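You operate a simulated robot arm through the tools that you are given. There is no shell and no other tool. Be economical: measure what you need, move in short steps, check, and stop when the job is done.

You run a simulated robot arm. Do the job below in one go: nothing can be reset, and whatever is moved stays where it is left.

Task
Tare the open jar, fill it to 100 ml with plain water and weigh the water.
Fine: press tare once; leave the jar open on the pan, balance on; close the knob. Set down upright: glass jar.

The check looks at the end state, three seconds after you hand in, the way a careful person would. Anything else that was tipped, shoved, dropped, spilled or broken makes it a failure.

Robot
A 7-joint arm with a two-finger parallel gripper, fixed in place. Base frame: the origin is at the foot of the arm, x ahead of it, y to its left, z up. Readings come in mm, degrees, newtons and seconds.
With the tool pointing down near the work surface it reaches from about 240 to 680 mm from the base axis. Its first joint turns from -66.0 to 66.0 degrees. Payload 2.4 kg.
The tool frame sits at the grasp point between the pads (the TCP): z along the fingers, y along the line on which they close. The tips reach 30 mm beyond it. The gripper opens to 94 mm. The fingers are 28 mm wide and 10 mm thick; the gripper's body (50 by 96 mm) begins 55 mm behind the TCP.
Orientation is that of the tool frame in the base frame, as a unit quaternion [w, x, y, z]. With the fingers straight down and closing along the base's y, the tool's x points along the base's -x, its y along +y and its z along -z.

Tools
- The arm moves only by the tool jog_arm. Its argument "moves" is a list of rows, each an object (a shift or turn left out is 0, a gripper value left out holds the last) with "dp": the shift along the base's x, y, z in mm, a list of three; "angular": the turn, a rotation vector about the base's x, y, z in degrees, a list of three; "gripper": the opening, from 0 (shut) to 1 (fully open). In form: [{"dp": [tx, ty, tz], "angular": [wx, wy, wz], "gripper": gripper}, ...]. A call has 1 to 12 rows; each row shifts and turns the commanded pose from where the row before left it. Rows are played at 5 a second. More than 50 mm and 8.6 degrees between two rows, or a gripper value outside its range, and nothing of the call is played. Where a pose cannot be reached the arm comes as near as it can. A force on the tool above 50 N (or 10 N above the force at the start of the call, whichever is more), or a blocked arm, ends the call early, and 0.2 s more pass. The fingers move at their own pace (about 153 mm/s each) and stop on an object; they squeeze with about 26 N. The grip force told is the motor's: it shows also when the fingers shut on nothing. Time passes only in rows, and 0.2 s behind the last, so rows that do not move let the fingers close. It gives the time, the measured TCP pose, the force on the tool (base axes), the opening and the grip force at its end, in the units of the frame above (readings bear some noise), with the torque about the TCP (base axes, N m) and any sound that the robot's microphone picked up.
- Cameras (640 x 400 px; columns grow to the right, rows downward): "scene" is fixed at [58.6, 496.1, 1456]; the picture's right is [-0.49, -0.87, 0.00], its down [-0.41, 0.23, -0.88] and it looks along [0.77, -0.44, -0.47] (base axes); focal length 318 px, centre (320, 200). "wrist" rides on the gripper at [76, 14, -102] in the tool frame; the picture's right is [-0.18, 0.98, 0.00], its down [-0.75, -0.14, -0.64] and it looks along [-0.63, -0.12, 0.77] (tool axes); focal length 243 px, centre (320, 200).
- capture(camera): a new picture of that camera. The clock stands still meanwhile.
- locate(camera, pixels): there is no depth. For up to 12 entries [column, row, z] of the newest picture of that camera ("zoom" is the newest enlarged one), the place [x, y] in the base frame at which the ray of that pixel passes the height z, good to about 3 mm. The clock stands still meanwhile.
- close_up(camera, box): a new picture of the part [left, top, right, bottom] of that camera's present view, enlarged. The clock stands still meanwhile.
- hand_in(): hands the job in; it is judged then, once.

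Work in short steps. Measure before you move; look again where a grasp or a placing could have gone wrong, and mend it. You have 80 turns and 46 pictures in all, those below and enlarged ones among them. Open the gripper and draw the arm clear of the work before you hand the job in, unless the task says otherwise; then end with one line.

The tools are called after "Request:" as name(argument=value, ...) on one line, values as JSON. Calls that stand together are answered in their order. jog_arm: Moves the arm, as the interface text tells. Its arguments: {"type":"object","properties":{"moves":{"type":"array"}},"required":["moves"]} The other tools are called the same way: capture (camera) takes a picture; locate (camera, pixels) gives the place at which the rays of pixels pass given heights; close_up (camera, box) takes an enlarged picture of a part of a camera's view; hand_in () hands the job in.

At the start:

```text
time_s: 0.0
ee_pos: [411.1, 12.7, 1324.8]
ee_rot: [0.0, 0.0, 1.0, -0.002]
wrist_force: [-0.6, -0.5, -0.1]
wrist_torque: [0.02, 0.0, -0.01]
grip_width: 94.0
grip_force: 0.1
```

scene: 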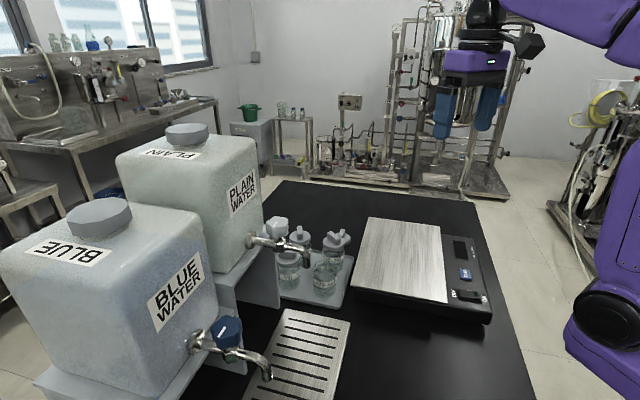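
wrist: 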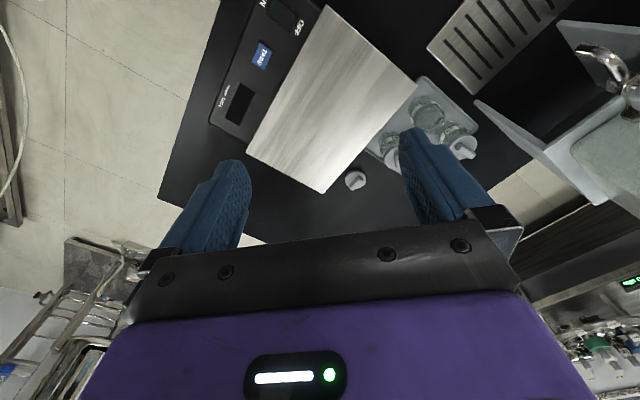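

I'll start with enlarged views of the jars, taps and balance in the scene picture.

Request:
close_up(camera="scene", box=[220, 190, 380, 320])

Request:
close_up(camera="scene", box=[340, 200, 520, 330])

Request:
close_up(camera="wrist", box=[200, 0, 640, 220])

```text
3.08 times, centred on (300, 255) of scene
```

zoom: 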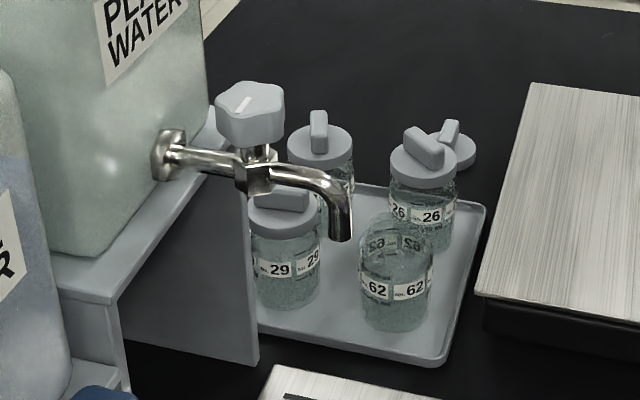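

```text
3.08 times, centred on (430, 265) of scene
```

zoom: 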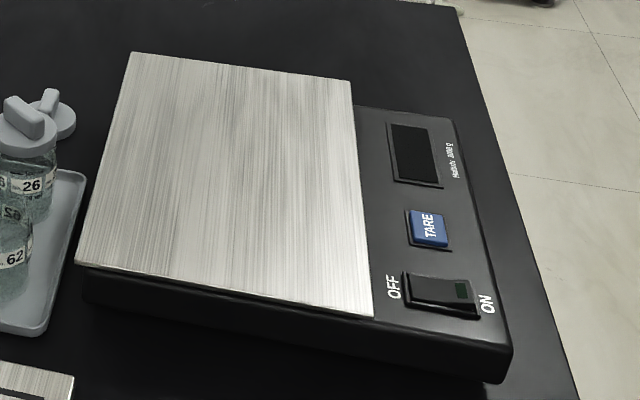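

```text
1.45 times, centred on (420, 110) of wrist
```

zoom: 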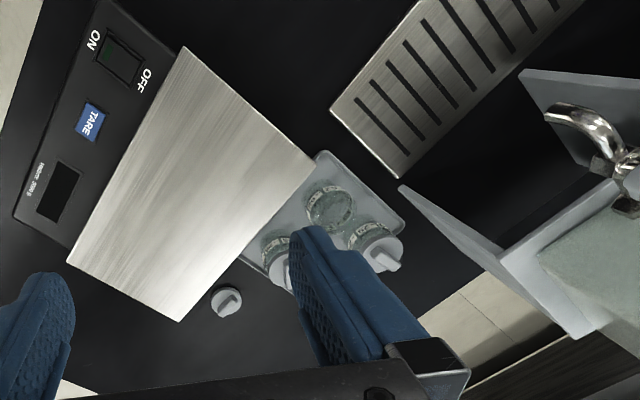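

Jar 62 is the open one, and the rocker and tare button are visible. To find heights I'll triangulate: the tare button, pan corners, tap and drip grid in both views, each at two heights.

Request:
locate(camera="scene", pixels=[[465, 273, 700], [465, 273, 1000], [447, 302, 700], [447, 302, 1000], [309, 263, 800], [309, 263, 1100], [283, 310, 800], [283, 310, 1000], [351, 322, 800], [351, 322, 1000]])

Request:
capture(camera="wrist")

Request:
locate(camera="wrist", pixels=[[262, 55, 700], [262, 55, 1000], [326, 5, 700], [326, 5, 1000], [582, 50, 800], [582, 50, 1100], [474, 81, 800], [474, 81, 1000], [427, 44, 800], [427, 44, 1000]])

```text
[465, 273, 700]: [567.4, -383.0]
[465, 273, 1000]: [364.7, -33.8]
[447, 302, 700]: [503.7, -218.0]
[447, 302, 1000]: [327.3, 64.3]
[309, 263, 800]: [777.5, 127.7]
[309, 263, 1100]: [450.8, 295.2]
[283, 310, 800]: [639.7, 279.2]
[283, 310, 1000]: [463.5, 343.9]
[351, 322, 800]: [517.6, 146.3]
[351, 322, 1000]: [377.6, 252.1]
```

```text
40 pictures are left
```

wrist: 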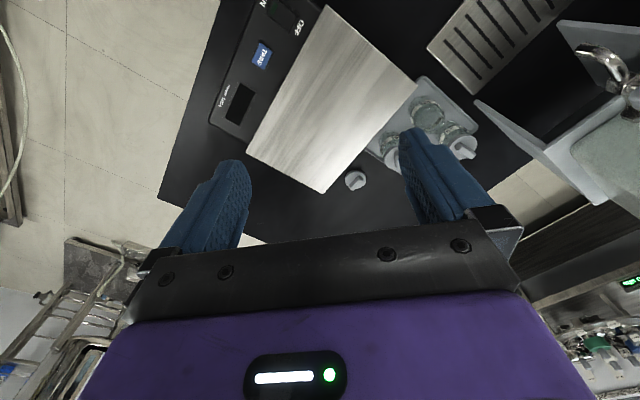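

```text
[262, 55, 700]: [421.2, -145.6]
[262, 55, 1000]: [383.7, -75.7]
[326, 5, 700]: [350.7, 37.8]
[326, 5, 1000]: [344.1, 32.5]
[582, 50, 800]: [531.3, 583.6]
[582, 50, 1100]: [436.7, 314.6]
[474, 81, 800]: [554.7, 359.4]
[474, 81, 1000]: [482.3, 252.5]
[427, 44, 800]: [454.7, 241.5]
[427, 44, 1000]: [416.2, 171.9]
```

Triangulation gives tare at about (392,-86,955), pan top about z 967, grid about z 908, and the plain spout tip about (434,303,1113). I'll lower toward the balance for a sharper wrist view, gripper closed.

Request:
jog_arm(moves=[{"dp": [-20, -18, -40], "gripper": 0}, {"dp": [-20, -18, -40]}, {"dp": [-20, -18, -40]}, {"dp": [-20, -18, -40]}, {}])

Request:
capture(camera="wrist")

```text
time_s: 1.2
ee_pos: [330.0, -61.0, 1163.0]
ee_rot: [0.0, 0.0, 1.0, -0.001]
wrist_force: [-0.3, 0.5, -0.4]
wrist_torque: [0.0, 0.0, 0.04]
grip_width: 0.2
grip_force: 26.1
```

```text
39 pictures are left
```

wrist: 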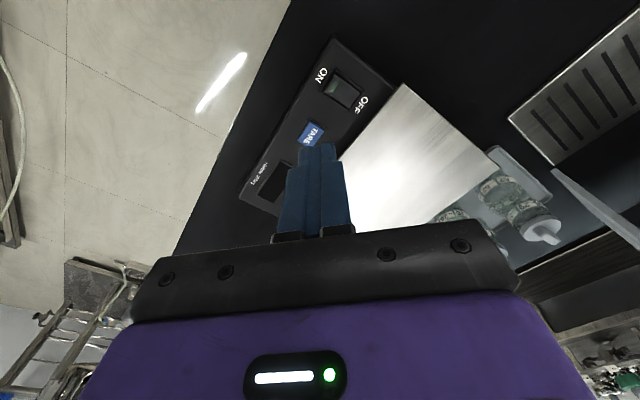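

The tare button shows near (311,133) and the rocker near (343,95). I'll zoom in and locate them.

Request:
close_up(camera="wrist", box=[230, 30, 410, 220])

Request:
locate(camera="wrist", pixels=[[311, 133, 955], [330, 83, 957], [357, 105, 957], [344, 94, 957], [403, 84, 967], [499, 175, 967]])

```text
2.11 times, centred on (320, 125) of wrist
```

zoom: 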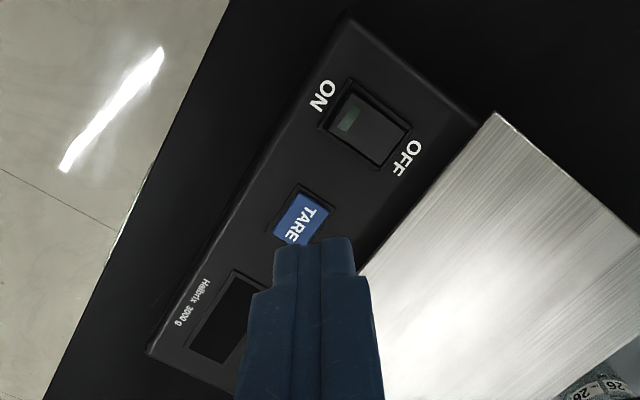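

```text
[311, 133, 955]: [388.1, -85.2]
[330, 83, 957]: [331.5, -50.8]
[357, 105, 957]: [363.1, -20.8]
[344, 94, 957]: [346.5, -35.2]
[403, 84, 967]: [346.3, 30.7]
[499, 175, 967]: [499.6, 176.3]
```

Now the rocker corners and other key points from the zoomed image.

Request:
locate(camera="zoom", pixels=[[350, 82, 957], [410, 125, 957], [377, 165, 957], [320, 128, 957], [347, 118, 957], [300, 190, 955], [330, 207, 955], [302, 218, 955], [352, 18, 955], [475, 122, 955], [148, 352, 955]])

Request:
close_up(camera="scene", box=[430, 230, 510, 320])

```text
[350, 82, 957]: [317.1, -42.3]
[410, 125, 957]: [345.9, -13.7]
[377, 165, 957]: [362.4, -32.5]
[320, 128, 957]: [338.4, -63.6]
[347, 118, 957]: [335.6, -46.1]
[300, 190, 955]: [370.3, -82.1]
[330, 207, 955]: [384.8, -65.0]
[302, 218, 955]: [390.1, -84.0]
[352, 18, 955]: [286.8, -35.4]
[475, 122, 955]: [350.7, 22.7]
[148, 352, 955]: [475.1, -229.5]
```

```text
4.44 times, centred on (470, 275) of scene
```

zoom: 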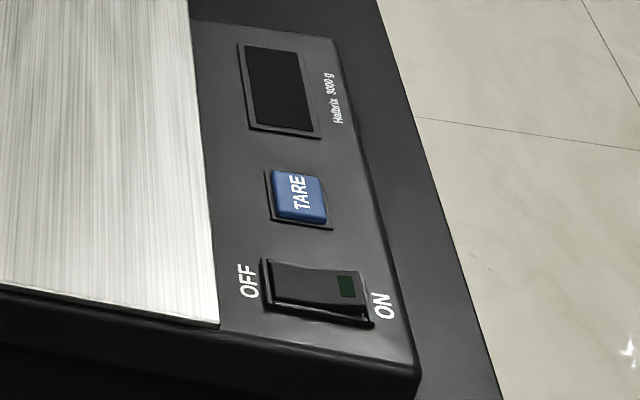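

The rocker centre is about (341,-38), with its OFF direction along (0.71,0.70). I'll yaw 45° and tilt 20° so that one finger edge presses only the ON half, stopping above it for now.

Request:
jog_arm(moves=[{"dp": [0, 2, -15], "angular": [0, 0, 7.5]}, {"dp": [0, 2, -15], "angular": [0, 0, 7.5]}, {"dp": [0, 2, -15], "angular": [0, 0, 7.5]}, {"dp": [0, 2, -15], "angular": [0, 0, 7.5]}, {"dp": [0, 2, -15], "angular": [0, 0, 7.5]}, {"dp": [0, 2, -15], "angular": [0, 0, 7.5]}, {"dp": [0, 0, -15], "angular": [-4.71, 4.71, 0]}, {"dp": [0, 0, -15], "angular": [-4.71, 4.71, 0]}, {"dp": [0, 0, -15], "angular": [-4.71, 4.71, 0]}, {}])

Request:
close_up(camera="wrist", box=[210, 30, 430, 240])

```text
time_s: 3.4
ee_pos: [331.2, -48.5, 1031.0]
ee_rot: [-0.162, -0.376, 0.91, -0.067]
wrist_force: [0.7, 0.7, 0.0]
wrist_torque: [0.0, 0.02, 0.01]
grip_width: 0.0
grip_force: 26.0
```

```text
1.90 times, centred on (320, 135) of wrist
```

zoom: 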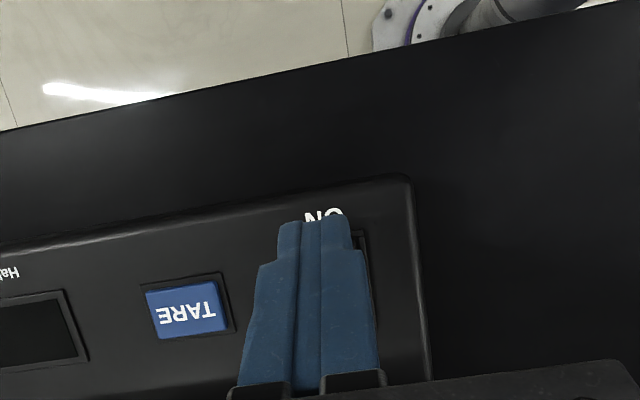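

The finger tip is next to the ON label. I'll cross-check the visible rocker edge (365,232) and the tare corners in this new zoom.

Request:
locate(camera="zoom", pixels=[[365, 232, 955], [378, 330, 955], [325, 213, 955], [148, 292, 957], [219, 281, 957], [229, 326, 955], [158, 336, 955], [408, 180, 953]])

```text
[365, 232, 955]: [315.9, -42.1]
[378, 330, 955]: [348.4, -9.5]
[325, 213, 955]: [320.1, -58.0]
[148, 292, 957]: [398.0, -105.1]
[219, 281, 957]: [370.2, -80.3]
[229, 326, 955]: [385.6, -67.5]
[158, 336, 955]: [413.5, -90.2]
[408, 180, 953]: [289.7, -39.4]
```

Consistent. Pressing down in small steps until there is contact force or a click.

Request:
jog_arm(moves=[{"dp": [0, 0, -10]}, {"dp": [0, 0, -10]}, {"dp": [0, 0, -6]}, {"dp": [0, 0, -4]}, {"dp": [0, 0, -3]}, {"dp": [0, 0, -3]}])

```text
time_s: 4.8
ee_pos: [332.4, -47.1, 995.0]
ee_rot: [-0.161, -0.377, 0.91, -0.066]
wrist_force: [-0.7, -0.2, -0.4]
wrist_torque: [0.02, 0.03, 0.02]
grip_width: 0.0
grip_force: 25.7
```

Request:
jog_arm(moves=[{"dp": [0, 0, -3]}, {"dp": [0, 0, -2]}, {"dp": [0, 0, -2]}, {"dp": [0, 0, -2]}])

Request:
close_up(camera="wrist", box=[210, 30, 430, 240])

```text
time_s: 5.8
ee_pos: [331.3, -48.4, 988.8]
ee_rot: [-0.161, -0.377, 0.91, -0.068]
wrist_force: [-3.7, 1.9, 14.2]
wrist_torque: [0.12, 0.08, -0.06]
grip_width: 0.1
grip_force: 26.4
heard: click
stopped in row 4: the force on the tool passed its limit at 62 N (the readings are from after the stop); the commanded pose is now the measured one
```

```text
1.90 times, centred on (320, 135) of wrist
```

zoom: 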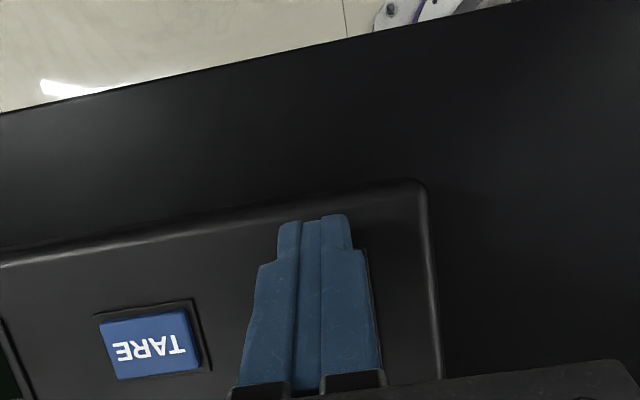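

A click was heard at contact. I'll back off upward, then check the rocker and display.

Request:
jog_arm(moves=[{"dp": [0, 0, 20]}, {"dp": [0, 0, 40]}, {"dp": [0, 0, 40]}, {"dp": [0, 0, 40]}, {"dp": [0, 0, 20]}])

Request:
close_up(camera="wrist", box=[150, 20, 450, 220])

```text
time_s: 7.0
ee_pos: [331.2, -49.0, 1147.3]
ee_rot: [-0.161, -0.377, 0.91, -0.067]
wrist_force: [0.3, 0.1, 0.9]
wrist_torque: [0.04, 0.0, 0.05]
grip_width: 0.0
grip_force: 26.3
```

```text
2.00 times, centred on (300, 120) of wrist
```

zoom: 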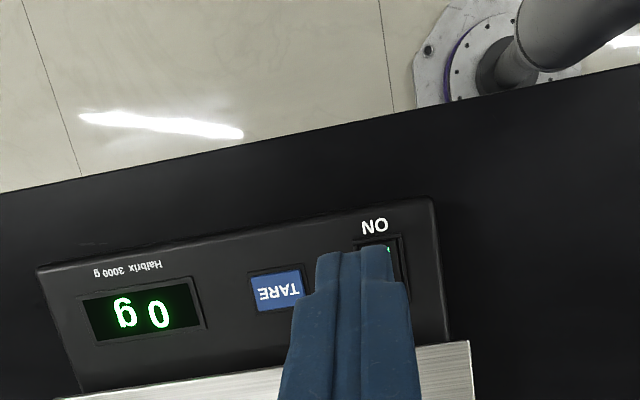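

The balance is on and shows 0 g. Next, jar 62: I'll zoom on the jars from the scene camera to measure it.

Request:
close_up(camera="scene", box=[270, 220, 360, 310])

Request:
jog_arm(moves=[{"dp": [10, 25, 15], "angular": [4.71, -4.71, 0], "gripper": 1}, {"dp": [10, 25, 15], "angular": [4.71, -4.71, 0]}, {"dp": [10, 25, 15], "angular": [4.71, -4.71, 0]}, {"dp": [10, 25, 0], "angular": [0, 0, -7.5]}, {"dp": [10, 25, 0], "angular": [0, 0, -7.5]}, {"dp": [10, 25, 0], "angular": [0, 0, -7.5]}, {"dp": [10, 25, 0], "angular": [0, 0, -7.5]}, {"dp": [10, 25, 0], "angular": [0, 0, -7.5]}, {"dp": [10, 25, 0], "angular": [0, 0, -7.5]}, {}])

Request:
capture(camera="wrist")

```text
4.44 times, centred on (315, 265) of scene
```

zoom: 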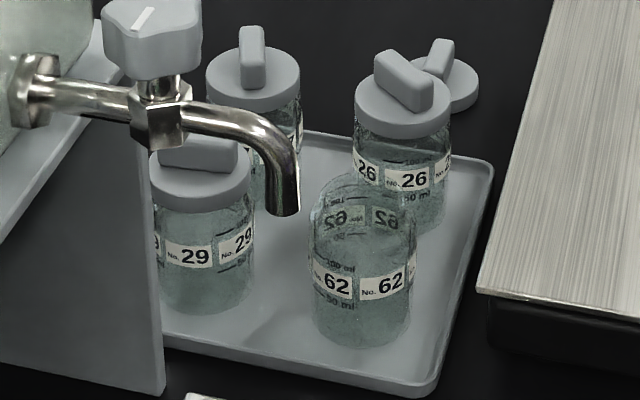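

```text
time_s: 9.2
ee_pos: [421.6, 176.5, 1193.1]
ee_rot: [-0.001, 0.001, 1.0, -0.001]
wrist_force: [0.9, -0.5, 0.9]
wrist_torque: [0.01, 0.0, 0.01]
grip_width: 94.1
grip_force: 0.1
```

```text
32 pictures are left
```

wrist: 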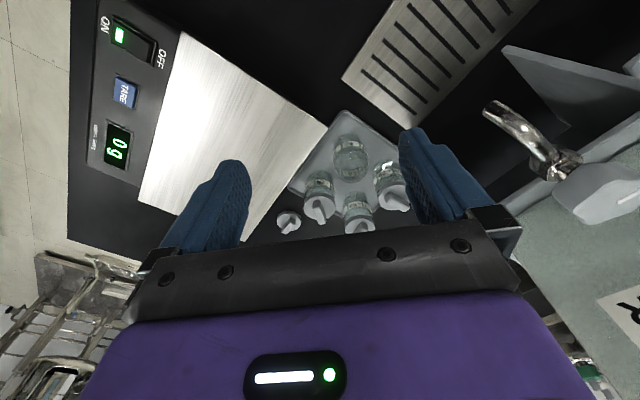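

Jar 62 is at about (350,157) in the wrist view and carries 50 and 100 ml marks. One zoom for accurate positions.

Request:
close_up(camera="wrist", box=[270, 90, 430, 250])

Request:
locate(camera="wrist", pixels=[[342, 78, 908], [418, 130, 908], [348, 110, 912], [484, 108, 1113], [327, 127, 967], [265, 247, 967], [138, 203, 967], [189, 33, 967], [598, 193, 1150]])

```text
2.50 times, centred on (350, 170) of wrist
```

zoom: 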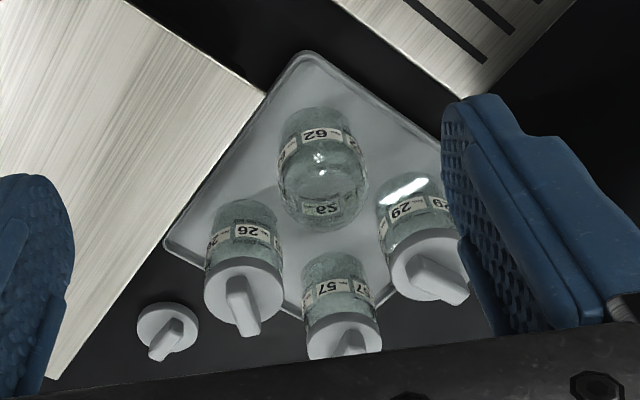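

```text
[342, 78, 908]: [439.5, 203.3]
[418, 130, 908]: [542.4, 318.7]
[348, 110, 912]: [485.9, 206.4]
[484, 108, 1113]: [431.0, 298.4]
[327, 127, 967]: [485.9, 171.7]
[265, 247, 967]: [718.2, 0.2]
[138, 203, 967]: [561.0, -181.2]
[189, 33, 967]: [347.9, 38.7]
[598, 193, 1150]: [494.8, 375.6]
```

I'll triangulate jar 62's rim centre, scene (325,266.8) against wrist (351,163), plus its base and the neighbours' lids.

Request:
locate(camera="scene", pixels=[[325, 266.8, 980], [325, 266.8, 1000], [324.5, 291.6, 910], [313.2, 267.3, 990], [336.8, 267.3, 990], [335, 239, 1000], [287.5, 256, 1000]])

Request:
locate(camera="zoom", pixels=[[323, 183, 980], [323, 183, 1000], [320, 125, 912], [278, 175, 990], [368, 175, 990], [243, 295, 1000], [430, 265, 1000], [343, 345, 1000], [166, 328, 930]])

```text
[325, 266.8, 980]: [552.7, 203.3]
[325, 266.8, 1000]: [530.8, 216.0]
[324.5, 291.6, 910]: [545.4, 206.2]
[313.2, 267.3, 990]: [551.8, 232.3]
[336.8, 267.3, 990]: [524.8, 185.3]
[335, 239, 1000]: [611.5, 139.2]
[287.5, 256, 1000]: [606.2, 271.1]
```

```text
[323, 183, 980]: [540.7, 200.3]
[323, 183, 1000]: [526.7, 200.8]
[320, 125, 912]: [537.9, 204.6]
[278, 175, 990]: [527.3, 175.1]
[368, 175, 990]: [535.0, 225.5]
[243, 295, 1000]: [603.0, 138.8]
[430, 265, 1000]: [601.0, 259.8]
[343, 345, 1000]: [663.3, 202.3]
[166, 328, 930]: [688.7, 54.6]
```

Jar 62 is at about (541,203), diameter about 52, rim z about 982. Default yaw clears the neighbours, so I'll move above it and descend part way.

Request:
jog_arm(moves=[{"dp": [40, 9, -20]}, {"dp": [40, 9, -40]}, {"dp": [39, 9, -40]}, {"dp": [0, 0, -40]}, {}])

Request:
capture(camera="wrist")

```text
refused: row 2 steps farther than a row can; nothing moved
```

```text
30 pictures are left
```

wrist: 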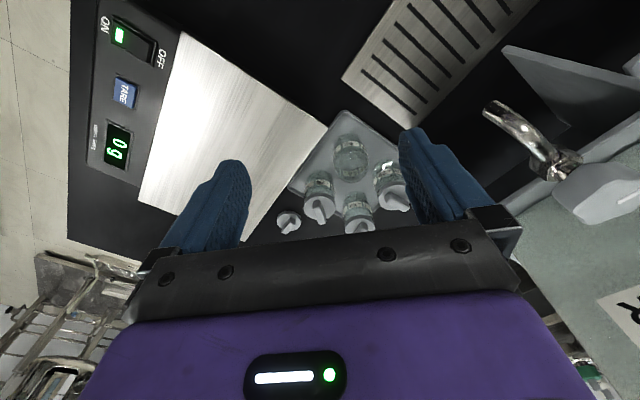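

The row was too long, so I'll use smaller steps.

Request:
jog_arm(moves=[{"dp": [40, 9, 0]}, {"dp": [40, 9, 0]}, {"dp": [39, 9, 0]}, {"dp": [0, 0, -40]}, {"dp": [0, 0, -40]}, {"dp": [0, 0, -40]}, {"dp": [0, 0, -35]}, {}])

Request:
capture(camera="wrist")

```text
time_s: 11.0
ee_pos: [543.0, 201.7, 1038.9]
ee_rot: [-0.001, 0.001, 1.0, -0.001]
wrist_force: [-0.4, -0.6, 0.0]
wrist_torque: [0.02, 0.03, 0.0]
grip_width: 94.1
grip_force: 0.1
```

```text
29 pictures are left
```

wrist: 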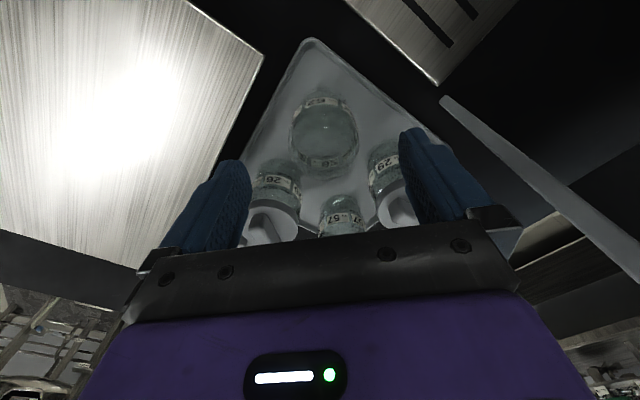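

The jar's rim centre is near (325,140). I'll check its position at rim height.

Request:
locate(camera="wrist", pixels=[[325, 142, 982], [291, 138, 982], [359, 138, 982], [325, 174, 982], [322, 92, 912], [275, 222, 1005], [400, 210, 1005]])

```text
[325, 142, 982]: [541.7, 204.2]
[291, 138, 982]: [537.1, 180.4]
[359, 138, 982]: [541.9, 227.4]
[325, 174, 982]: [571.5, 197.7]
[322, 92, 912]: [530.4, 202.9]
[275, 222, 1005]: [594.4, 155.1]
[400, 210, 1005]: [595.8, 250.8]
```

Centred to within 2 mm. Descending to z about 963 and closing.

Request:
jog_arm(moves=[{"dp": [-1, 2, -25]}, {"dp": [0, 0, -25]}, {"dp": [0, 0, -15]}, {"dp": [0, 0, -10]}, {"gripper": 0.4}, {"gripper": 0.4}, {"gripper": 0.0}, {}, {}])

```text
time_s: 13.0
ee_pos: [539.8, 206.5, 963.6]
ee_rot: [-0.001, 0.001, 1.0, -0.001]
wrist_force: [-0.1, -1.9, 2.0]
wrist_torque: [0.0, -0.01, -0.03]
grip_width: 58.5
grip_force: 25.6
```

Gripped at 58.5 mm. Lifting straight up, then carrying it over the pan.

Request:
jog_arm(moves=[{"dp": [0, 0, 15]}, {"dp": [0, 0, 35]}, {"dp": [0, 0, 40]}, {"dp": [0, 0, 40]}, {"dp": [-15, -40, 0]}, {"dp": [-15, -40, 0]}, {"dp": [-15, -40, 0]}, {"dp": [-15, -40, 0]}, {"dp": [-10, -14, 0]}, {}])

Request:
capture(camera="wrist")

```text
time_s: 15.2
ee_pos: [470.6, 32.4, 1091.4]
ee_rot: [-0.001, 0.0, 1.0, -0.001]
wrist_force: [0.0, -0.5, -1.0]
wrist_torque: [0.0, 0.03, 0.01]
grip_width: 58.5
grip_force: 25.8
```

```text
28 pictures are left
```

wrist: 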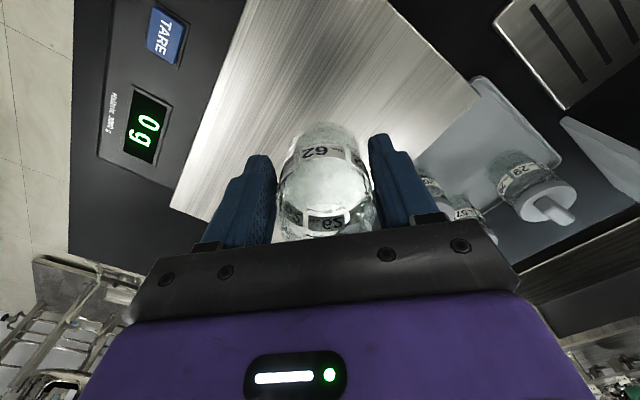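

The jar is held upright over the pan. Lowering to near contact, then small steps.

Request:
jog_arm(moves=[{"dp": [0, 0, -30]}, {"dp": [0, 0, -25]}, {"dp": [0, 0, -8]}, {"dp": [0, 0, -4]}, {"dp": [0, 0, -2]}, {}])

```text
time_s: 16.6
ee_pos: [469.7, 30.8, 1024.3]
ee_rot: [0.001, 0.001, 1.0, -0.002]
wrist_force: [-3.5, -0.8, 16.5]
wrist_torque: [0.04, -0.3, -0.04]
grip_width: 58.5
grip_force: 25.7
```

Contact at 1024 (16 N). I'll ease 1 mm up, then release and rise.

Request:
jog_arm(moves=[{"dp": [0, 0, 1.5]}, {}, {"gripper": 0.75}, {"gripper": 1}, {}, {"dp": [0, 0, 25]}, {"dp": [0, 0, 40]}, {"dp": [0, 0, 40]}, {}])

Request:
capture(camera="wrist")

```text
time_s: 18.6
ee_pos: [470.6, 29.5, 1128.9]
ee_rot: [-0.001, 0.002, 1.0, -0.001]
wrist_force: [-0.4, -0.1, -0.3]
wrist_torque: [0.0, 0.03, 0.0]
grip_width: 94.2
grip_force: 0.1
```

```text
27 pictures are left
```

wrist: 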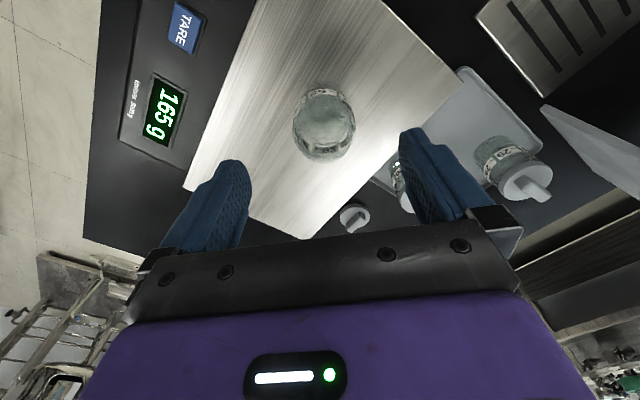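

The jar reads 165 g. I'll close the gripper and go over the tare button with the same 45° yaw and 20° tilt, staying high.

Request:
jog_arm(moves=[{"dp": [-13, -20, 0], "angular": [0, 0, 7.5], "gripper": 0}, {"dp": [-13, -20, 0], "angular": [0, 0, 7.5]}, {"dp": [-13, -20, 0], "angular": [0, 0, 7.5]}, {"dp": [-13, -20, 0], "angular": [0, 0, 7.5]}, {"dp": [-13, -20, 0], "angular": [0, 0, 7.5]}, {"dp": [-15, -17, 0], "angular": [0, 0, 7.5]}, {"dp": [0, 0, -30], "angular": [-4.71, 4.71, 0]}, {"dp": [0, 0, -30], "angular": [-4.71, 4.71, 0]}, {"dp": [0, 0, -30], "angular": [-4.71, 4.71, 0]}, {}])

Request:
capture(camera="wrist")

```text
time_s: 20.8
ee_pos: [389.4, -84.6, 1041.1]
ee_rot: [-0.161, -0.377, 0.91, -0.069]
wrist_force: [-0.9, 0.5, -0.1]
wrist_torque: [0.05, 0.01, 0.01]
grip_width: 0.0
grip_force: 26.1
```

```text
26 pictures are left
```

wrist: 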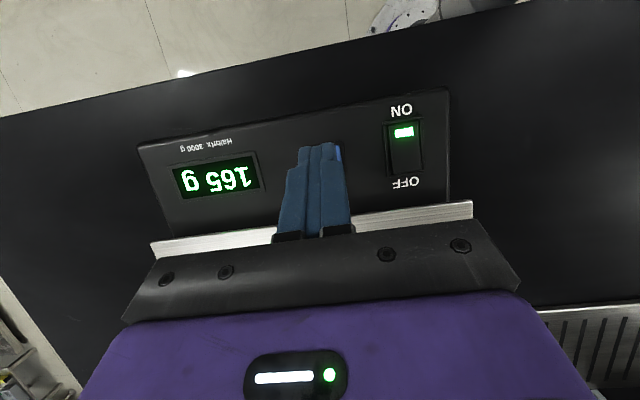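

The button's right edge peeks out at about (339,153). A quick locate before pressing.

Request:
locate(camera="wrist", pixels=[[341, 147, 957], [341, 160, 957], [404, 132, 957], [405, 170, 955]])

Request:
jog_arm(moves=[{"dp": [0, 0, -20]}, {"dp": [0, 0, -15]}, {"dp": [0, 0, -5]}])

```text
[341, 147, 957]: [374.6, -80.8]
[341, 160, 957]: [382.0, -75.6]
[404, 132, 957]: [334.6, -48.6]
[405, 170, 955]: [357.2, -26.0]
```

```text
time_s: 21.6
ee_pos: [390.0, -84.5, 1001.9]
ee_rot: [-0.16, -0.376, 0.91, -0.068]
wrist_force: [0.6, 0.0, -0.9]
wrist_torque: [0.0, 0.0, 0.03]
grip_width: 0.0
grip_force: 26.1
```

Now press with small steps until the click.

Request:
jog_arm(moves=[{"dp": [0, 0, -4]}, {"dp": [0, 0, -2]}, {"dp": [0, 0, -2]}, {"dp": [0, 0, -1.5]}, {"dp": [0, 0, -1.5]}])

```text
time_s: 22.8
ee_pos: [390.4, -85.9, 988.4]
ee_rot: [-0.161, -0.377, 0.91, -0.069]
wrist_force: [0.7, -0.1, 0.2]
wrist_torque: [-0.02, -0.01, 0.01]
grip_width: 0.1
grip_force: 26.4
```

Request:
jog_arm(moves=[{"dp": [0, 0, -1.5]}, {"dp": [0, 0, -1.5]}, {"dp": [0, 0, -1.5]}, {"dp": [0, 0, -1]}])

```text
time_s: 23.8
ee_pos: [389.2, -86.2, 984.0]
ee_rot: [-0.16, -0.376, 0.91, -0.069]
wrist_force: [4.2, -2.0, 7.5]
wrist_torque: [-0.03, -0.1, 0.02]
grip_width: 0.0
grip_force: 26.3
heard: click
```

Click heard. Retreating straight up and checking the display.

Request:
jog_arm(moves=[{"dp": [0, 0, 20]}, {"dp": [0, 0, 40]}, {"dp": [0, 0, 40]}, {"dp": [0, 0, 40]}, {}])

Request:
capture(camera="wrist")

Request:
capture(camera="scene")

```text
time_s: 25.0
ee_pos: [390.0, -86.9, 1124.0]
ee_rot: [-0.161, -0.377, 0.91, -0.068]
wrist_force: [0.5, -0.2, -0.9]
wrist_torque: [0.03, 0.0, 0.01]
grip_width: 0.0
grip_force: 26.6
```

```text
25 pictures are left
```

wrist: 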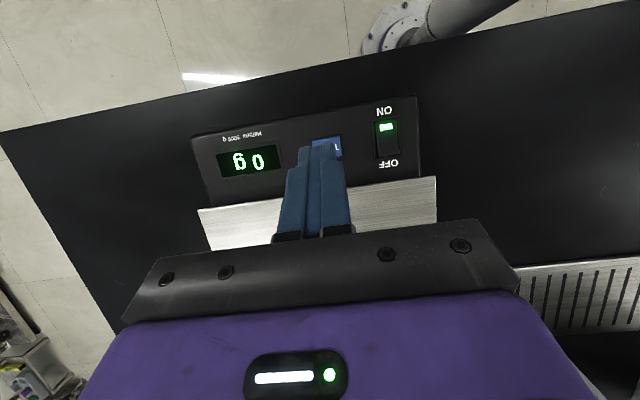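

```text
24 pictures are left
```

scene: 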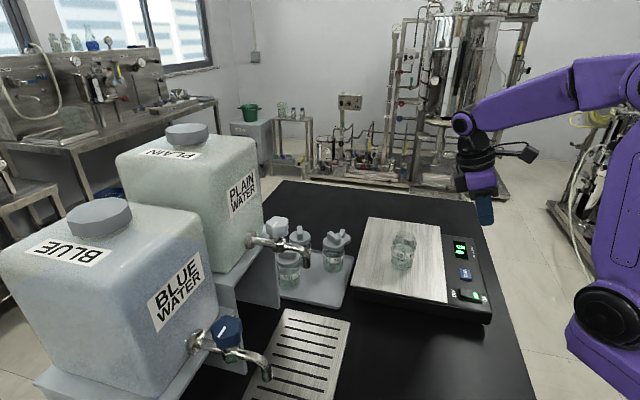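

The display reads 0 g after one tare. Now I'll reorient the tool to tilt 45° forward, keeping the yaw, so the hand will later stay clear of the tap spout, and go to a standoff before the jar.

Request:
jog_arm(moves=[{"dp": [2, 6, 6], "angular": [5.107, -5.107, 0], "gripper": 1}, {"dp": [2, 6, 6], "angular": [5.107, -5.107, 0]}, {"dp": [2, 6, 0], "angular": [5.107, -5.107, 0]}, {"dp": [2, 6, 0], "angular": [5.107, -5.107, 0]}, {"dp": [2, 6, 0], "angular": [5.107, -5.107, 0]}, {"dp": [2, 6, 0], "angular": [5.107, -5.107, 0]}, {"dp": [2, 6, 0], "angular": [5.107, -5.107, 0]}, {"dp": [2, 6, 0], "angular": [5.107, -5.107, 0]}, {"dp": [2, 6, 0], "angular": [5.107, -5.107, 0]}, {}, {}])

Request:
capture(camera="wrist")

```text
time_s: 27.4
ee_pos: [408.3, -31.4, 1137.2]
ee_rot: [0.354, -0.352, 0.854, 0.145]
wrist_force: [-0.7, 0.3, -1.0]
wrist_torque: [0.02, 0.01, 0.02]
grip_width: 93.8
grip_force: 0.1
```

```text
23 pictures are left
```

wrist: 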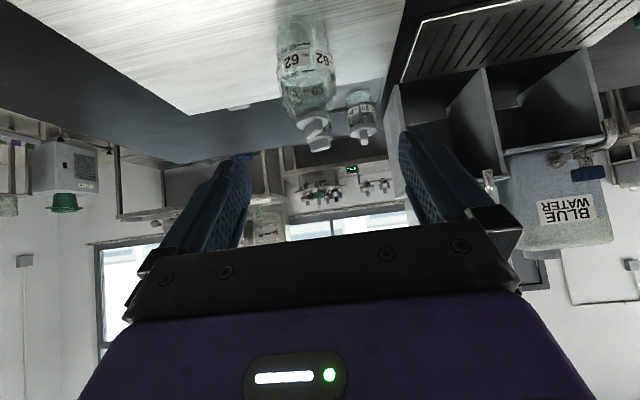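

The tilt is right: tool axis (.50,.50,-.71). Checking the jar's position, rim centre about (310,103) and base about (297,22).

Request:
locate(camera="wrist", pixels=[[310, 103, 1042], [297, 24, 967], [308, 85, 1030], [279, 75, 1015], [332, 70, 1015]])

```text
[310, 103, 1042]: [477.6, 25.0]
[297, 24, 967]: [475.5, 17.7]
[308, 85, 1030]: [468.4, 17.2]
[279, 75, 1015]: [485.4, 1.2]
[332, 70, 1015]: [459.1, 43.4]
```

Possibly a few mm of lateral offset. I'll go halfway and look again.

Request:
jog_arm(moves=[{"dp": [8, 4, -20]}, {"dp": [8, 4, -20]}, {"dp": [6, 4, -15]}, {"dp": [5, 3, -10]}, {}])

Request:
capture(camera="wrist")

```text
time_s: 28.6
ee_pos: [435.8, -18.1, 1071.3]
ee_rot: [0.355, -0.352, 0.854, 0.146]
wrist_force: [0.5, -0.3, 0.0]
wrist_torque: [0.0, 0.02, 0.01]
grip_width: 94.2
grip_force: 0.2
```

```text
22 pictures are left
```

wrist: 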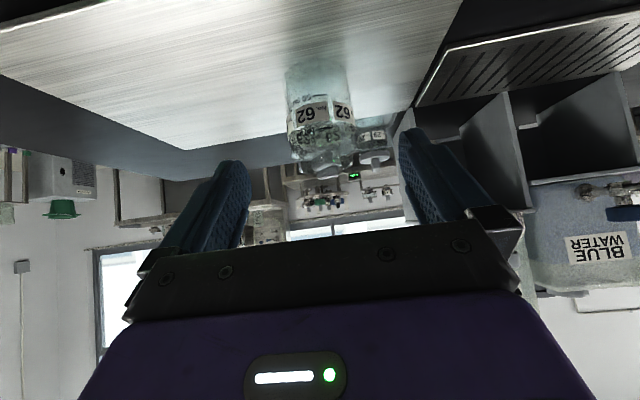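

Jar edges at about x=289 and 355; locating again.

Request:
locate(camera="wrist", pixels=[[289, 115, 1010], [354, 108, 1010], [326, 148, 1042], [317, 70, 967]])

```text
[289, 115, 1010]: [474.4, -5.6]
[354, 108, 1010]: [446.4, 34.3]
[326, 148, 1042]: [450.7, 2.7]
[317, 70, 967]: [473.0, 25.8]
```

The jar is at about (473,26). Correcting 5 mm laterally, sliding along the tool axis to it, and closing.

Request:
jog_arm(moves=[{"dp": [-3.5, 3.5, 0]}, {"dp": [13.5, 13.5, -17]}, {"dp": [13.5, 13.5, -17]}, {"dp": [13.5, 13.5, -16]}, {}, {"gripper": 0.7}, {"gripper": 0.62}, {"gripper": 0}, {}, {}])

Request:
capture(camera="wrist")

```text
time_s: 30.8
ee_pos: [472.5, 25.7, 1021.6]
ee_rot: [0.354, -0.352, 0.854, 0.146]
wrist_force: [0.1, 0.3, -0.1]
wrist_torque: [-0.01, -0.01, 0.01]
grip_width: 59.3
grip_force: 25.0
```

```text
21 pictures are left
```

wrist: 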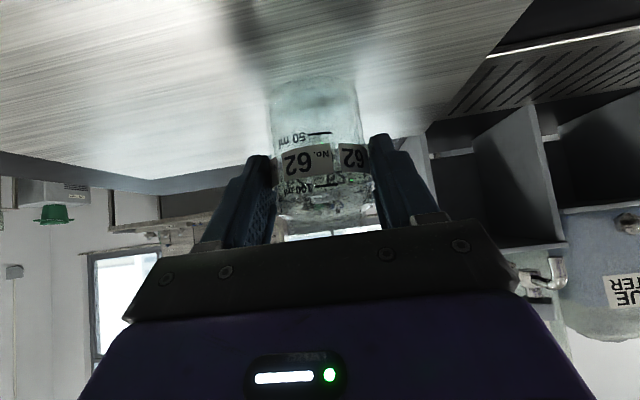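

Firm grip (59.3 mm). Lifting 45 mm and carrying it to a standoff in front of the plain spout.

Request:
jog_arm(moves=[{"dp": [0, 0, 10]}, {"dp": [0, 0, 35]}, {"dp": [-13.7, 35.7, 0]}, {"dp": [-13.7, 35.7, 0]}, {"dp": [-13.7, 35.7, 0]}, {"dp": [-13.7, 35.7, 0]}, {"dp": [-13.7, 35.7, 0]}, {"dp": [-13.7, 35.7, 0]}, {"dp": [0, 0, -30]}, {"dp": [0, 0, -30]}, {}])

Request:
capture(camera="scene")

Request:
capture(camera="wrist")

```text
time_s: 33.2
ee_pos: [389.4, 243.0, 1004.5]
ee_rot: [0.354, -0.353, 0.854, 0.146]
wrist_force: [-0.1, 0.0, -2.9]
wrist_torque: [-0.02, 0.02, 0.0]
grip_width: 58.9
grip_force: 26.0
```

```text
20 pictures are left
```

scene: 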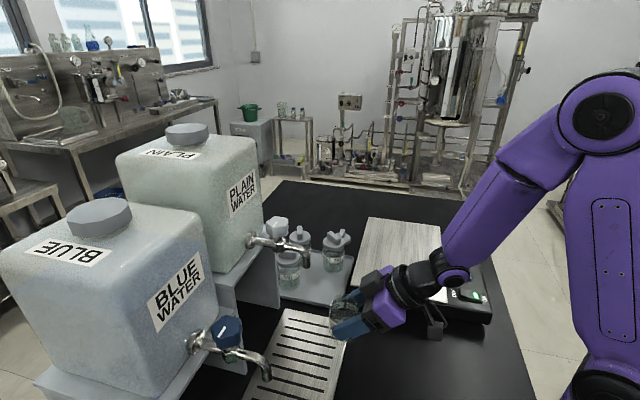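

```text
19 pictures are left
```

wrist: 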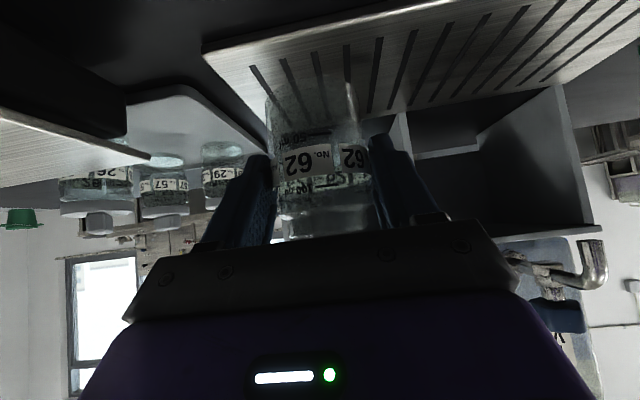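

Clear so far. I'll refine the spout mouth position using the scene picture (307,267).

Request:
locate(camera="scene", pixels=[[307.1, 267.3, 1095], [307.1, 267.3, 1115], [314, 322, 910], [271, 226, 1150], [281, 220, 1150]])

```text
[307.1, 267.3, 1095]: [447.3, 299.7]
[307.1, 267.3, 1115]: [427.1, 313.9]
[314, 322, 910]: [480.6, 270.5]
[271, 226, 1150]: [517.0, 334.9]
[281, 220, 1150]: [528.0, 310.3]
```

Spout mouth estimated at (436,305,1105). Moving the jar beneath it and lowering close to the grid.

Request:
jog_arm(moves=[{"dp": [15.5, 20.7, 0]}, {"dp": [15.5, 20.7, 0]}, {"dp": [15.5, 20.6, 0]}, {"dp": [0, 0, -20]}, {"dp": [0, 0, -12]}, {}])

Request:
close_up(camera="scene", box=[240, 220, 400, 380])

Request:
capture(camera="wrist")

```text
time_s: 34.6
ee_pos: [436.8, 305.0, 975.0]
ee_rot: [0.354, -0.354, 0.853, 0.146]
wrist_force: [-1.2, 0.0, -1.9]
wrist_torque: [-0.05, 0.07, -0.03]
grip_width: 58.9
grip_force: 26.2
```

```text
2.50 times, centred on (320, 300) of scene
```

zoom: 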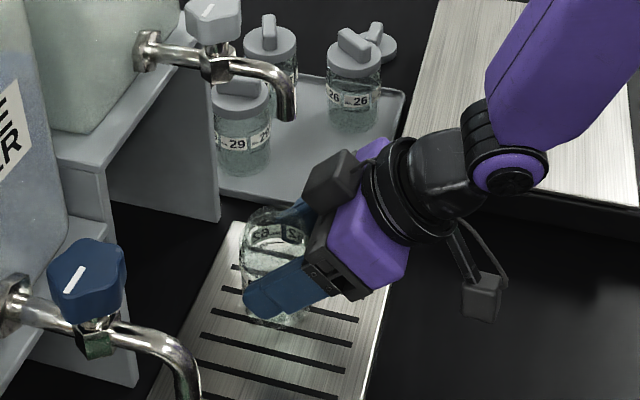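

```text
17 pictures are left
```

wrist: 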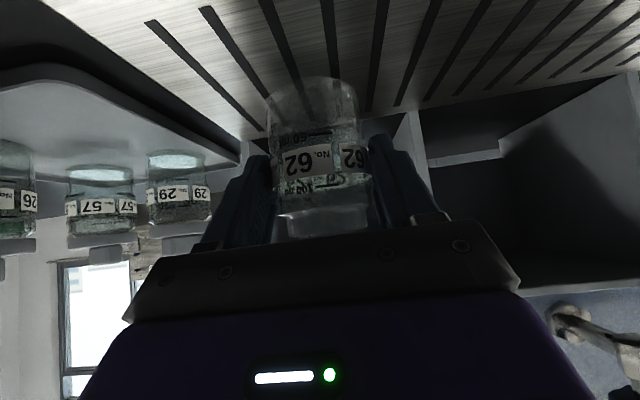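

I want to check jar alignment under the mouth; comparing locations for the rim centre and spout mouth in this zoom.

Request:
locate(camera="zoom", pixels=[[279, 236, 994], [241, 240, 994], [287, 118, 1105], [287, 118, 1110], [275, 116, 1105], [298, 119, 1105], [280, 310, 920]])

```text
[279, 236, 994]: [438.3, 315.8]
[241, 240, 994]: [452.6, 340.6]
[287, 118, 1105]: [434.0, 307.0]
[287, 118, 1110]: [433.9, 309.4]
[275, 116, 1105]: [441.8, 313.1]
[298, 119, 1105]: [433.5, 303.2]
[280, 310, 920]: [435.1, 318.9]
```

In the same picture the rim centre sits about 8 mm from under the mouth, mostly in +y. I'll shift (-2,-5) and lower to contact.

Request:
jog_arm(moves=[{"dp": [-2, -5, 0]}, {"dp": [0, 0, -5]}, {"dp": [0, 0, -3]}, {"dp": [0, 0, -2]}, {"dp": [0, 0, -2]}, {"dp": [0, 0, -2]}, {}])

```text
time_s: 36.2
ee_pos: [434.5, 298.2, 962.5]
ee_rot: [0.355, -0.353, 0.853, 0.146]
wrist_force: [-0.6, 0.1, 15.8]
wrist_torque: [0.22, -0.17, 0.18]
grip_width: 58.5
grip_force: 25.6
```

In contact (16 N). Easing up 1.5 mm, opening, and backing out along the tool axis.

Request:
jog_arm(moves=[{"dp": [0, 0, 1.5]}, {}, {"gripper": 0.75}, {"gripper": 1}, {}, {"dp": [-10, -10, 14]}, {"dp": [-20, -20, 28]}, {"dp": [-20, -20, 28]}, {"dp": [-20, -20, 28]}, {}])

Request:
capture(camera="wrist")

Request:
close_up(camera="scene", box=[240, 210, 360, 350])

```text
time_s: 38.4
ee_pos: [363.9, 229.2, 1060.0]
ee_rot: [0.353, -0.352, 0.855, 0.145]
wrist_force: [0.0, 0.4, -0.2]
wrist_torque: [0.02, -0.01, 0.05]
grip_width: 94.1
grip_force: 0.0
```

```text
16 pictures are left
```

wrist: 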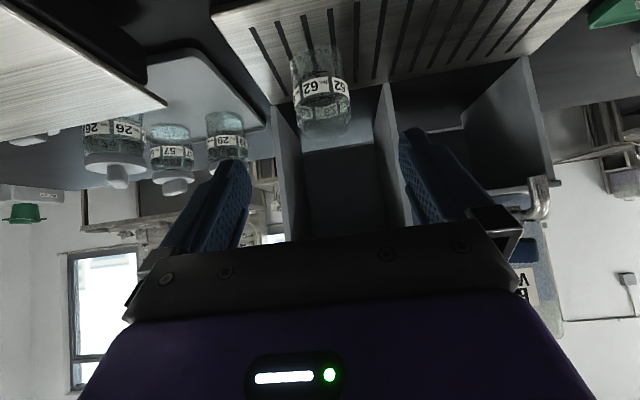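

```text
2.86 times, centred on (300, 280) of scene
```

zoom: 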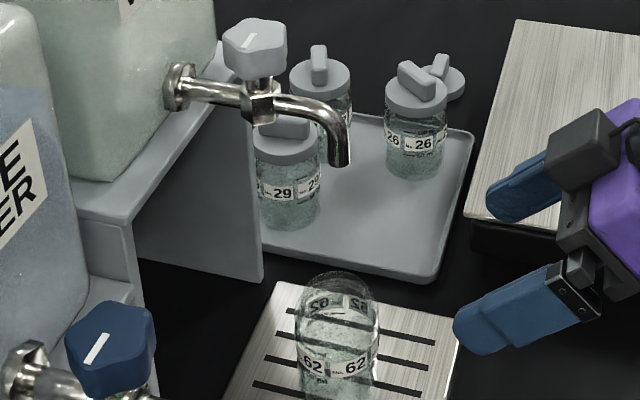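

The jar stands upright, and the mouth column (307) is close to the rim column (306.6), so it is aligned to about 3 mm. Next I rise, return the tool to vertical and move toward the knob to view it from above.

Request:
locate(camera="zoom", pixels=[[255, 38, 1160], [255, 38, 1180], [255, 38, 1200], [262, 105, 1130], [262, 105, 1150], [180, 88, 1130], [180, 88, 1150]])

Request:
jog_arm(moves=[{"dp": [0, 0, 35], "angular": [-5.303, 5.303, 0]}, {"dp": [0, 0, 35], "angular": [-5.303, 5.303, 0]}, {"dp": [0, 0, 35], "angular": [-5.303, 5.303, 0]}, {"dp": [0, 0, 35], "angular": [-5.303, 5.303, 0]}, {"dp": [0, 0, 35], "angular": [-5.303, 5.303, 0]}, {"dp": [0, 0, 35], "angular": [-5.303, 5.303, 0]}, {"dp": [20, 20, 0]}, {"dp": [20, 20, 0]}, {"dp": [20, 20, 0]}, {}])

Request:
capture(camera="wrist")

```text
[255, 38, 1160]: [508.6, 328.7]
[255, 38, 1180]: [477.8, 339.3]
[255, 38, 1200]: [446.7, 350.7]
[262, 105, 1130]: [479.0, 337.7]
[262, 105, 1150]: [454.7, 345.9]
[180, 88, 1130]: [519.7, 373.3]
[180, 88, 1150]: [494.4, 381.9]
```

```text
time_s: 40.6
ee_pos: [425.4, 289.1, 1269.5]
ee_rot: [0.001, -0.382, 0.924, -0.001]
wrist_force: [0.3, -0.1, -0.1]
wrist_torque: [-0.01, -0.01, -0.03]
grip_width: 93.8
grip_force: 0.0
```

```text
14 pictures are left
```

wrist: 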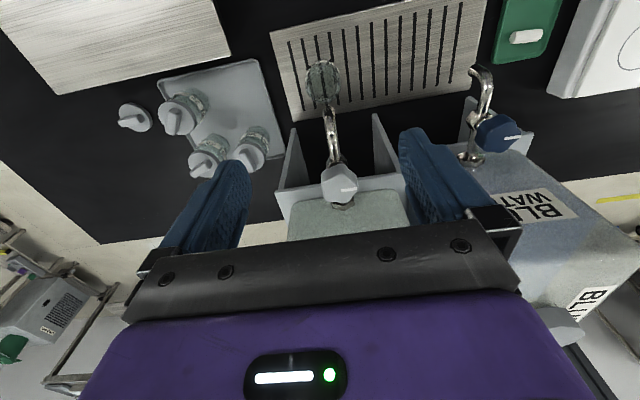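

The knob shows at (339,184) with the spout over the jar. Locating the knob and tank edge.

Request:
close_up(camera="wrist", box=[270, 40, 430, 240])

Request:
locate(camera="wrist", pixels=[[339, 180, 1180], [339, 180, 1160], [324, 100, 1105], [320, 78, 982], [344, 207, 1140], [300, 205, 1120], [398, 195, 1120]])

```text
2.00 times, centred on (350, 140) of wrist
```

zoom: 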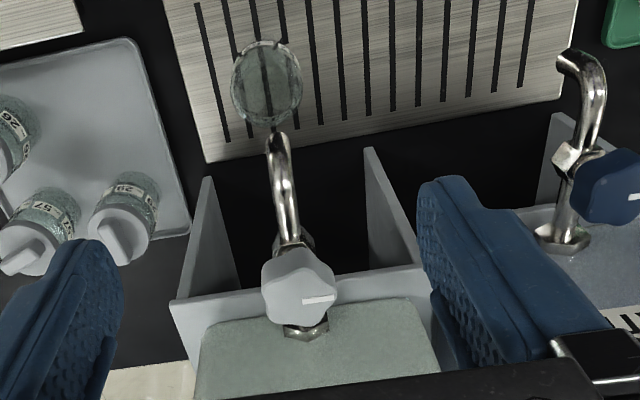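

```text
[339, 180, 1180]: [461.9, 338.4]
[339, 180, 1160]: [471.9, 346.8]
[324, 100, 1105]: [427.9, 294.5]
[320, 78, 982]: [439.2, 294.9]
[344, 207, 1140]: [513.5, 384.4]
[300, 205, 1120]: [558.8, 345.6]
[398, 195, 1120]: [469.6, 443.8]
```

The knob top is near (465,341,1187), with the tank face about 65 mm behind it. The pointer is perpendicular to the pipe, so it is closed. I'll pre-yaw back 45°, narrow the opening, hover over the knob, and look.

Request:
jog_arm(moves=[{"dp": [6.6, 8.6, 0], "angular": [0, 0, -7.5], "gripper": 0.68}, {"dp": [6.6, 8.6, 0], "angular": [0, 0, -7.5]}, {"dp": [6.6, 8.6, 0], "angular": [0, 0, -7.5]}, {"dp": [6.6, 8.6, 0], "angular": [0, 0, -7.5]}, {"dp": [6.6, 8.6, 0], "angular": [0, 0, -7.5]}, {"dp": [6.6, 8.6, 0], "angular": [0, 0, -7.5]}, {"dp": [0, 0, -30]}, {}])

Request:
capture(camera="wrist")

```text
time_s: 42.4
ee_pos: [461.4, 338.0, 1239.5]
ee_rot: [0.0, 0.001, 1.0, -0.002]
wrist_force: [-0.1, 0.0, 0.4]
wrist_torque: [0.0, 0.02, -0.02]
grip_width: 63.9
grip_force: 0.1
out of reach, approached as far as the arm can: row 6
```

```text
12 pictures are left
```

wrist: 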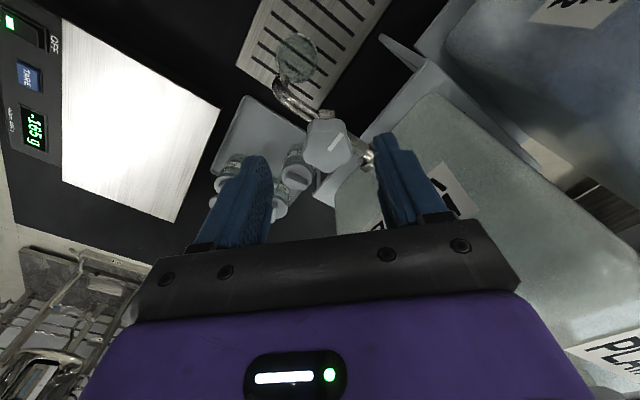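

The knob top centre is at (327,142); locating.

Request:
locate(camera="wrist", pixels=[[327, 140, 1187], [305, 140, 1185], [350, 143, 1185], [327, 168, 1165], [329, 117, 1187], [376, 158, 1140], [297, 85, 1105]])

```text
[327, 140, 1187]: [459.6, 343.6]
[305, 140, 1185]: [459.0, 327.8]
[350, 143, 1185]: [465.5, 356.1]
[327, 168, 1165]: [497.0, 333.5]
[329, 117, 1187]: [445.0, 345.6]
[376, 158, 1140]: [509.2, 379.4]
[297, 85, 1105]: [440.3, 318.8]
```

The knob is at about (462,342). Adjusting y by 4 mm and descending to TCP z about 1194 without closing yet.

Request:
jog_arm(moves=[{"dp": [1, 4, -15]}, {"dp": [0, 0, -15]}, {"dp": [0, 0, -10]}, {"dp": [0, 0, -6]}, {}])

Request:
close_up(camera="scene", box=[230, 160, 380, 320])

```text
time_s: 43.6
ee_pos: [462.1, 343.2, 1192.2]
ee_rot: [0.0, 0.001, 1.0, -0.001]
wrist_force: [-0.2, 0.9, 0.5]
wrist_torque: [-0.03, -0.01, 0.03]
grip_width: 64.0
grip_force: 0.0
```

```text
2.50 times, centred on (305, 240) of scene
```

zoom: 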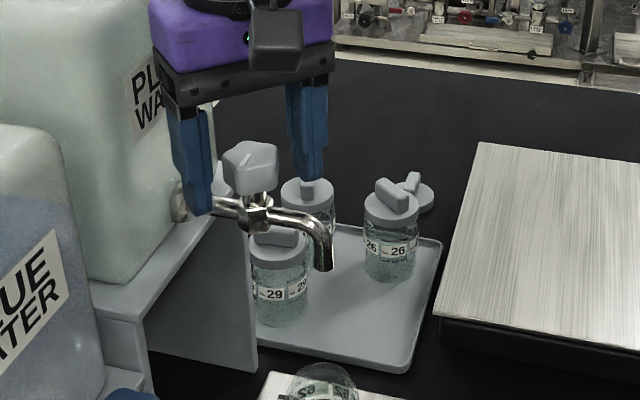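

The fingers straddle the knob. Closing on it.

Request:
jog_arm(moves=[{"gripper": 0.5}, {"gripper": 0.2}, {"gripper": 0}, {}])

```text
time_s: 44.6
ee_pos: [461.7, 341.2, 1192.3]
ee_rot: [0.0, 0.002, 1.0, -0.001]
wrist_force: [-4.1, -13.0, 3.5]
wrist_torque: [0.3, 0.58, -0.09]
grip_width: 35.4
grip_force: 44.4
```

Side force is -13 N in y, so I'll ease 1.5 mm that way, then try a small counter-clockwise turn and read the torque.

Request:
jog_arm(moves=[{"dp": [-0.5, -1.5, 0]}, {"angular": [0, 0, 5]}, {"angular": [0, 0, 5]}, {}])

```text
time_s: 45.6
ee_pos: [462.0, 341.1, 1193.9]
ee_rot: [0.001, -0.086, 0.996, 0.0]
wrist_force: [9.6, -5.4, 2.0]
wrist_torque: [1.1, -0.25, -0.01]
grip_width: 35.5
grip_force: 45.0
```

It turns freely (no z torque). Turning to about 34° and looking at the jar.

Request:
jog_arm(moves=[{"angular": [0, 0, 8]}, {"angular": [0, 0, 8]}, {"angular": [0, 0, 8]}])

Request:
close_up(camera="scene", box=[250, 200, 370, 360])

```text
time_s: 46.4
ee_pos: [462.9, 336.7, 1193.4]
ee_rot: [0.003, -0.292, 0.957, -0.002]
wrist_force: [16.5, -11.7, -0.3]
wrist_torque: [1.34, -0.81, -0.17]
grip_width: 35.5
grip_force: 45.1
```

```text
2.50 times, centred on (310, 280) of scene
```

zoom: 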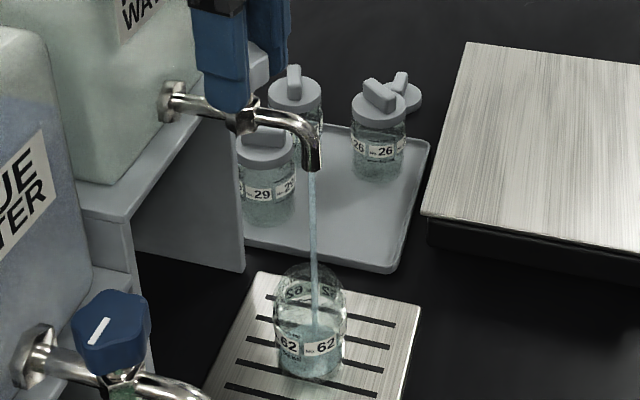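

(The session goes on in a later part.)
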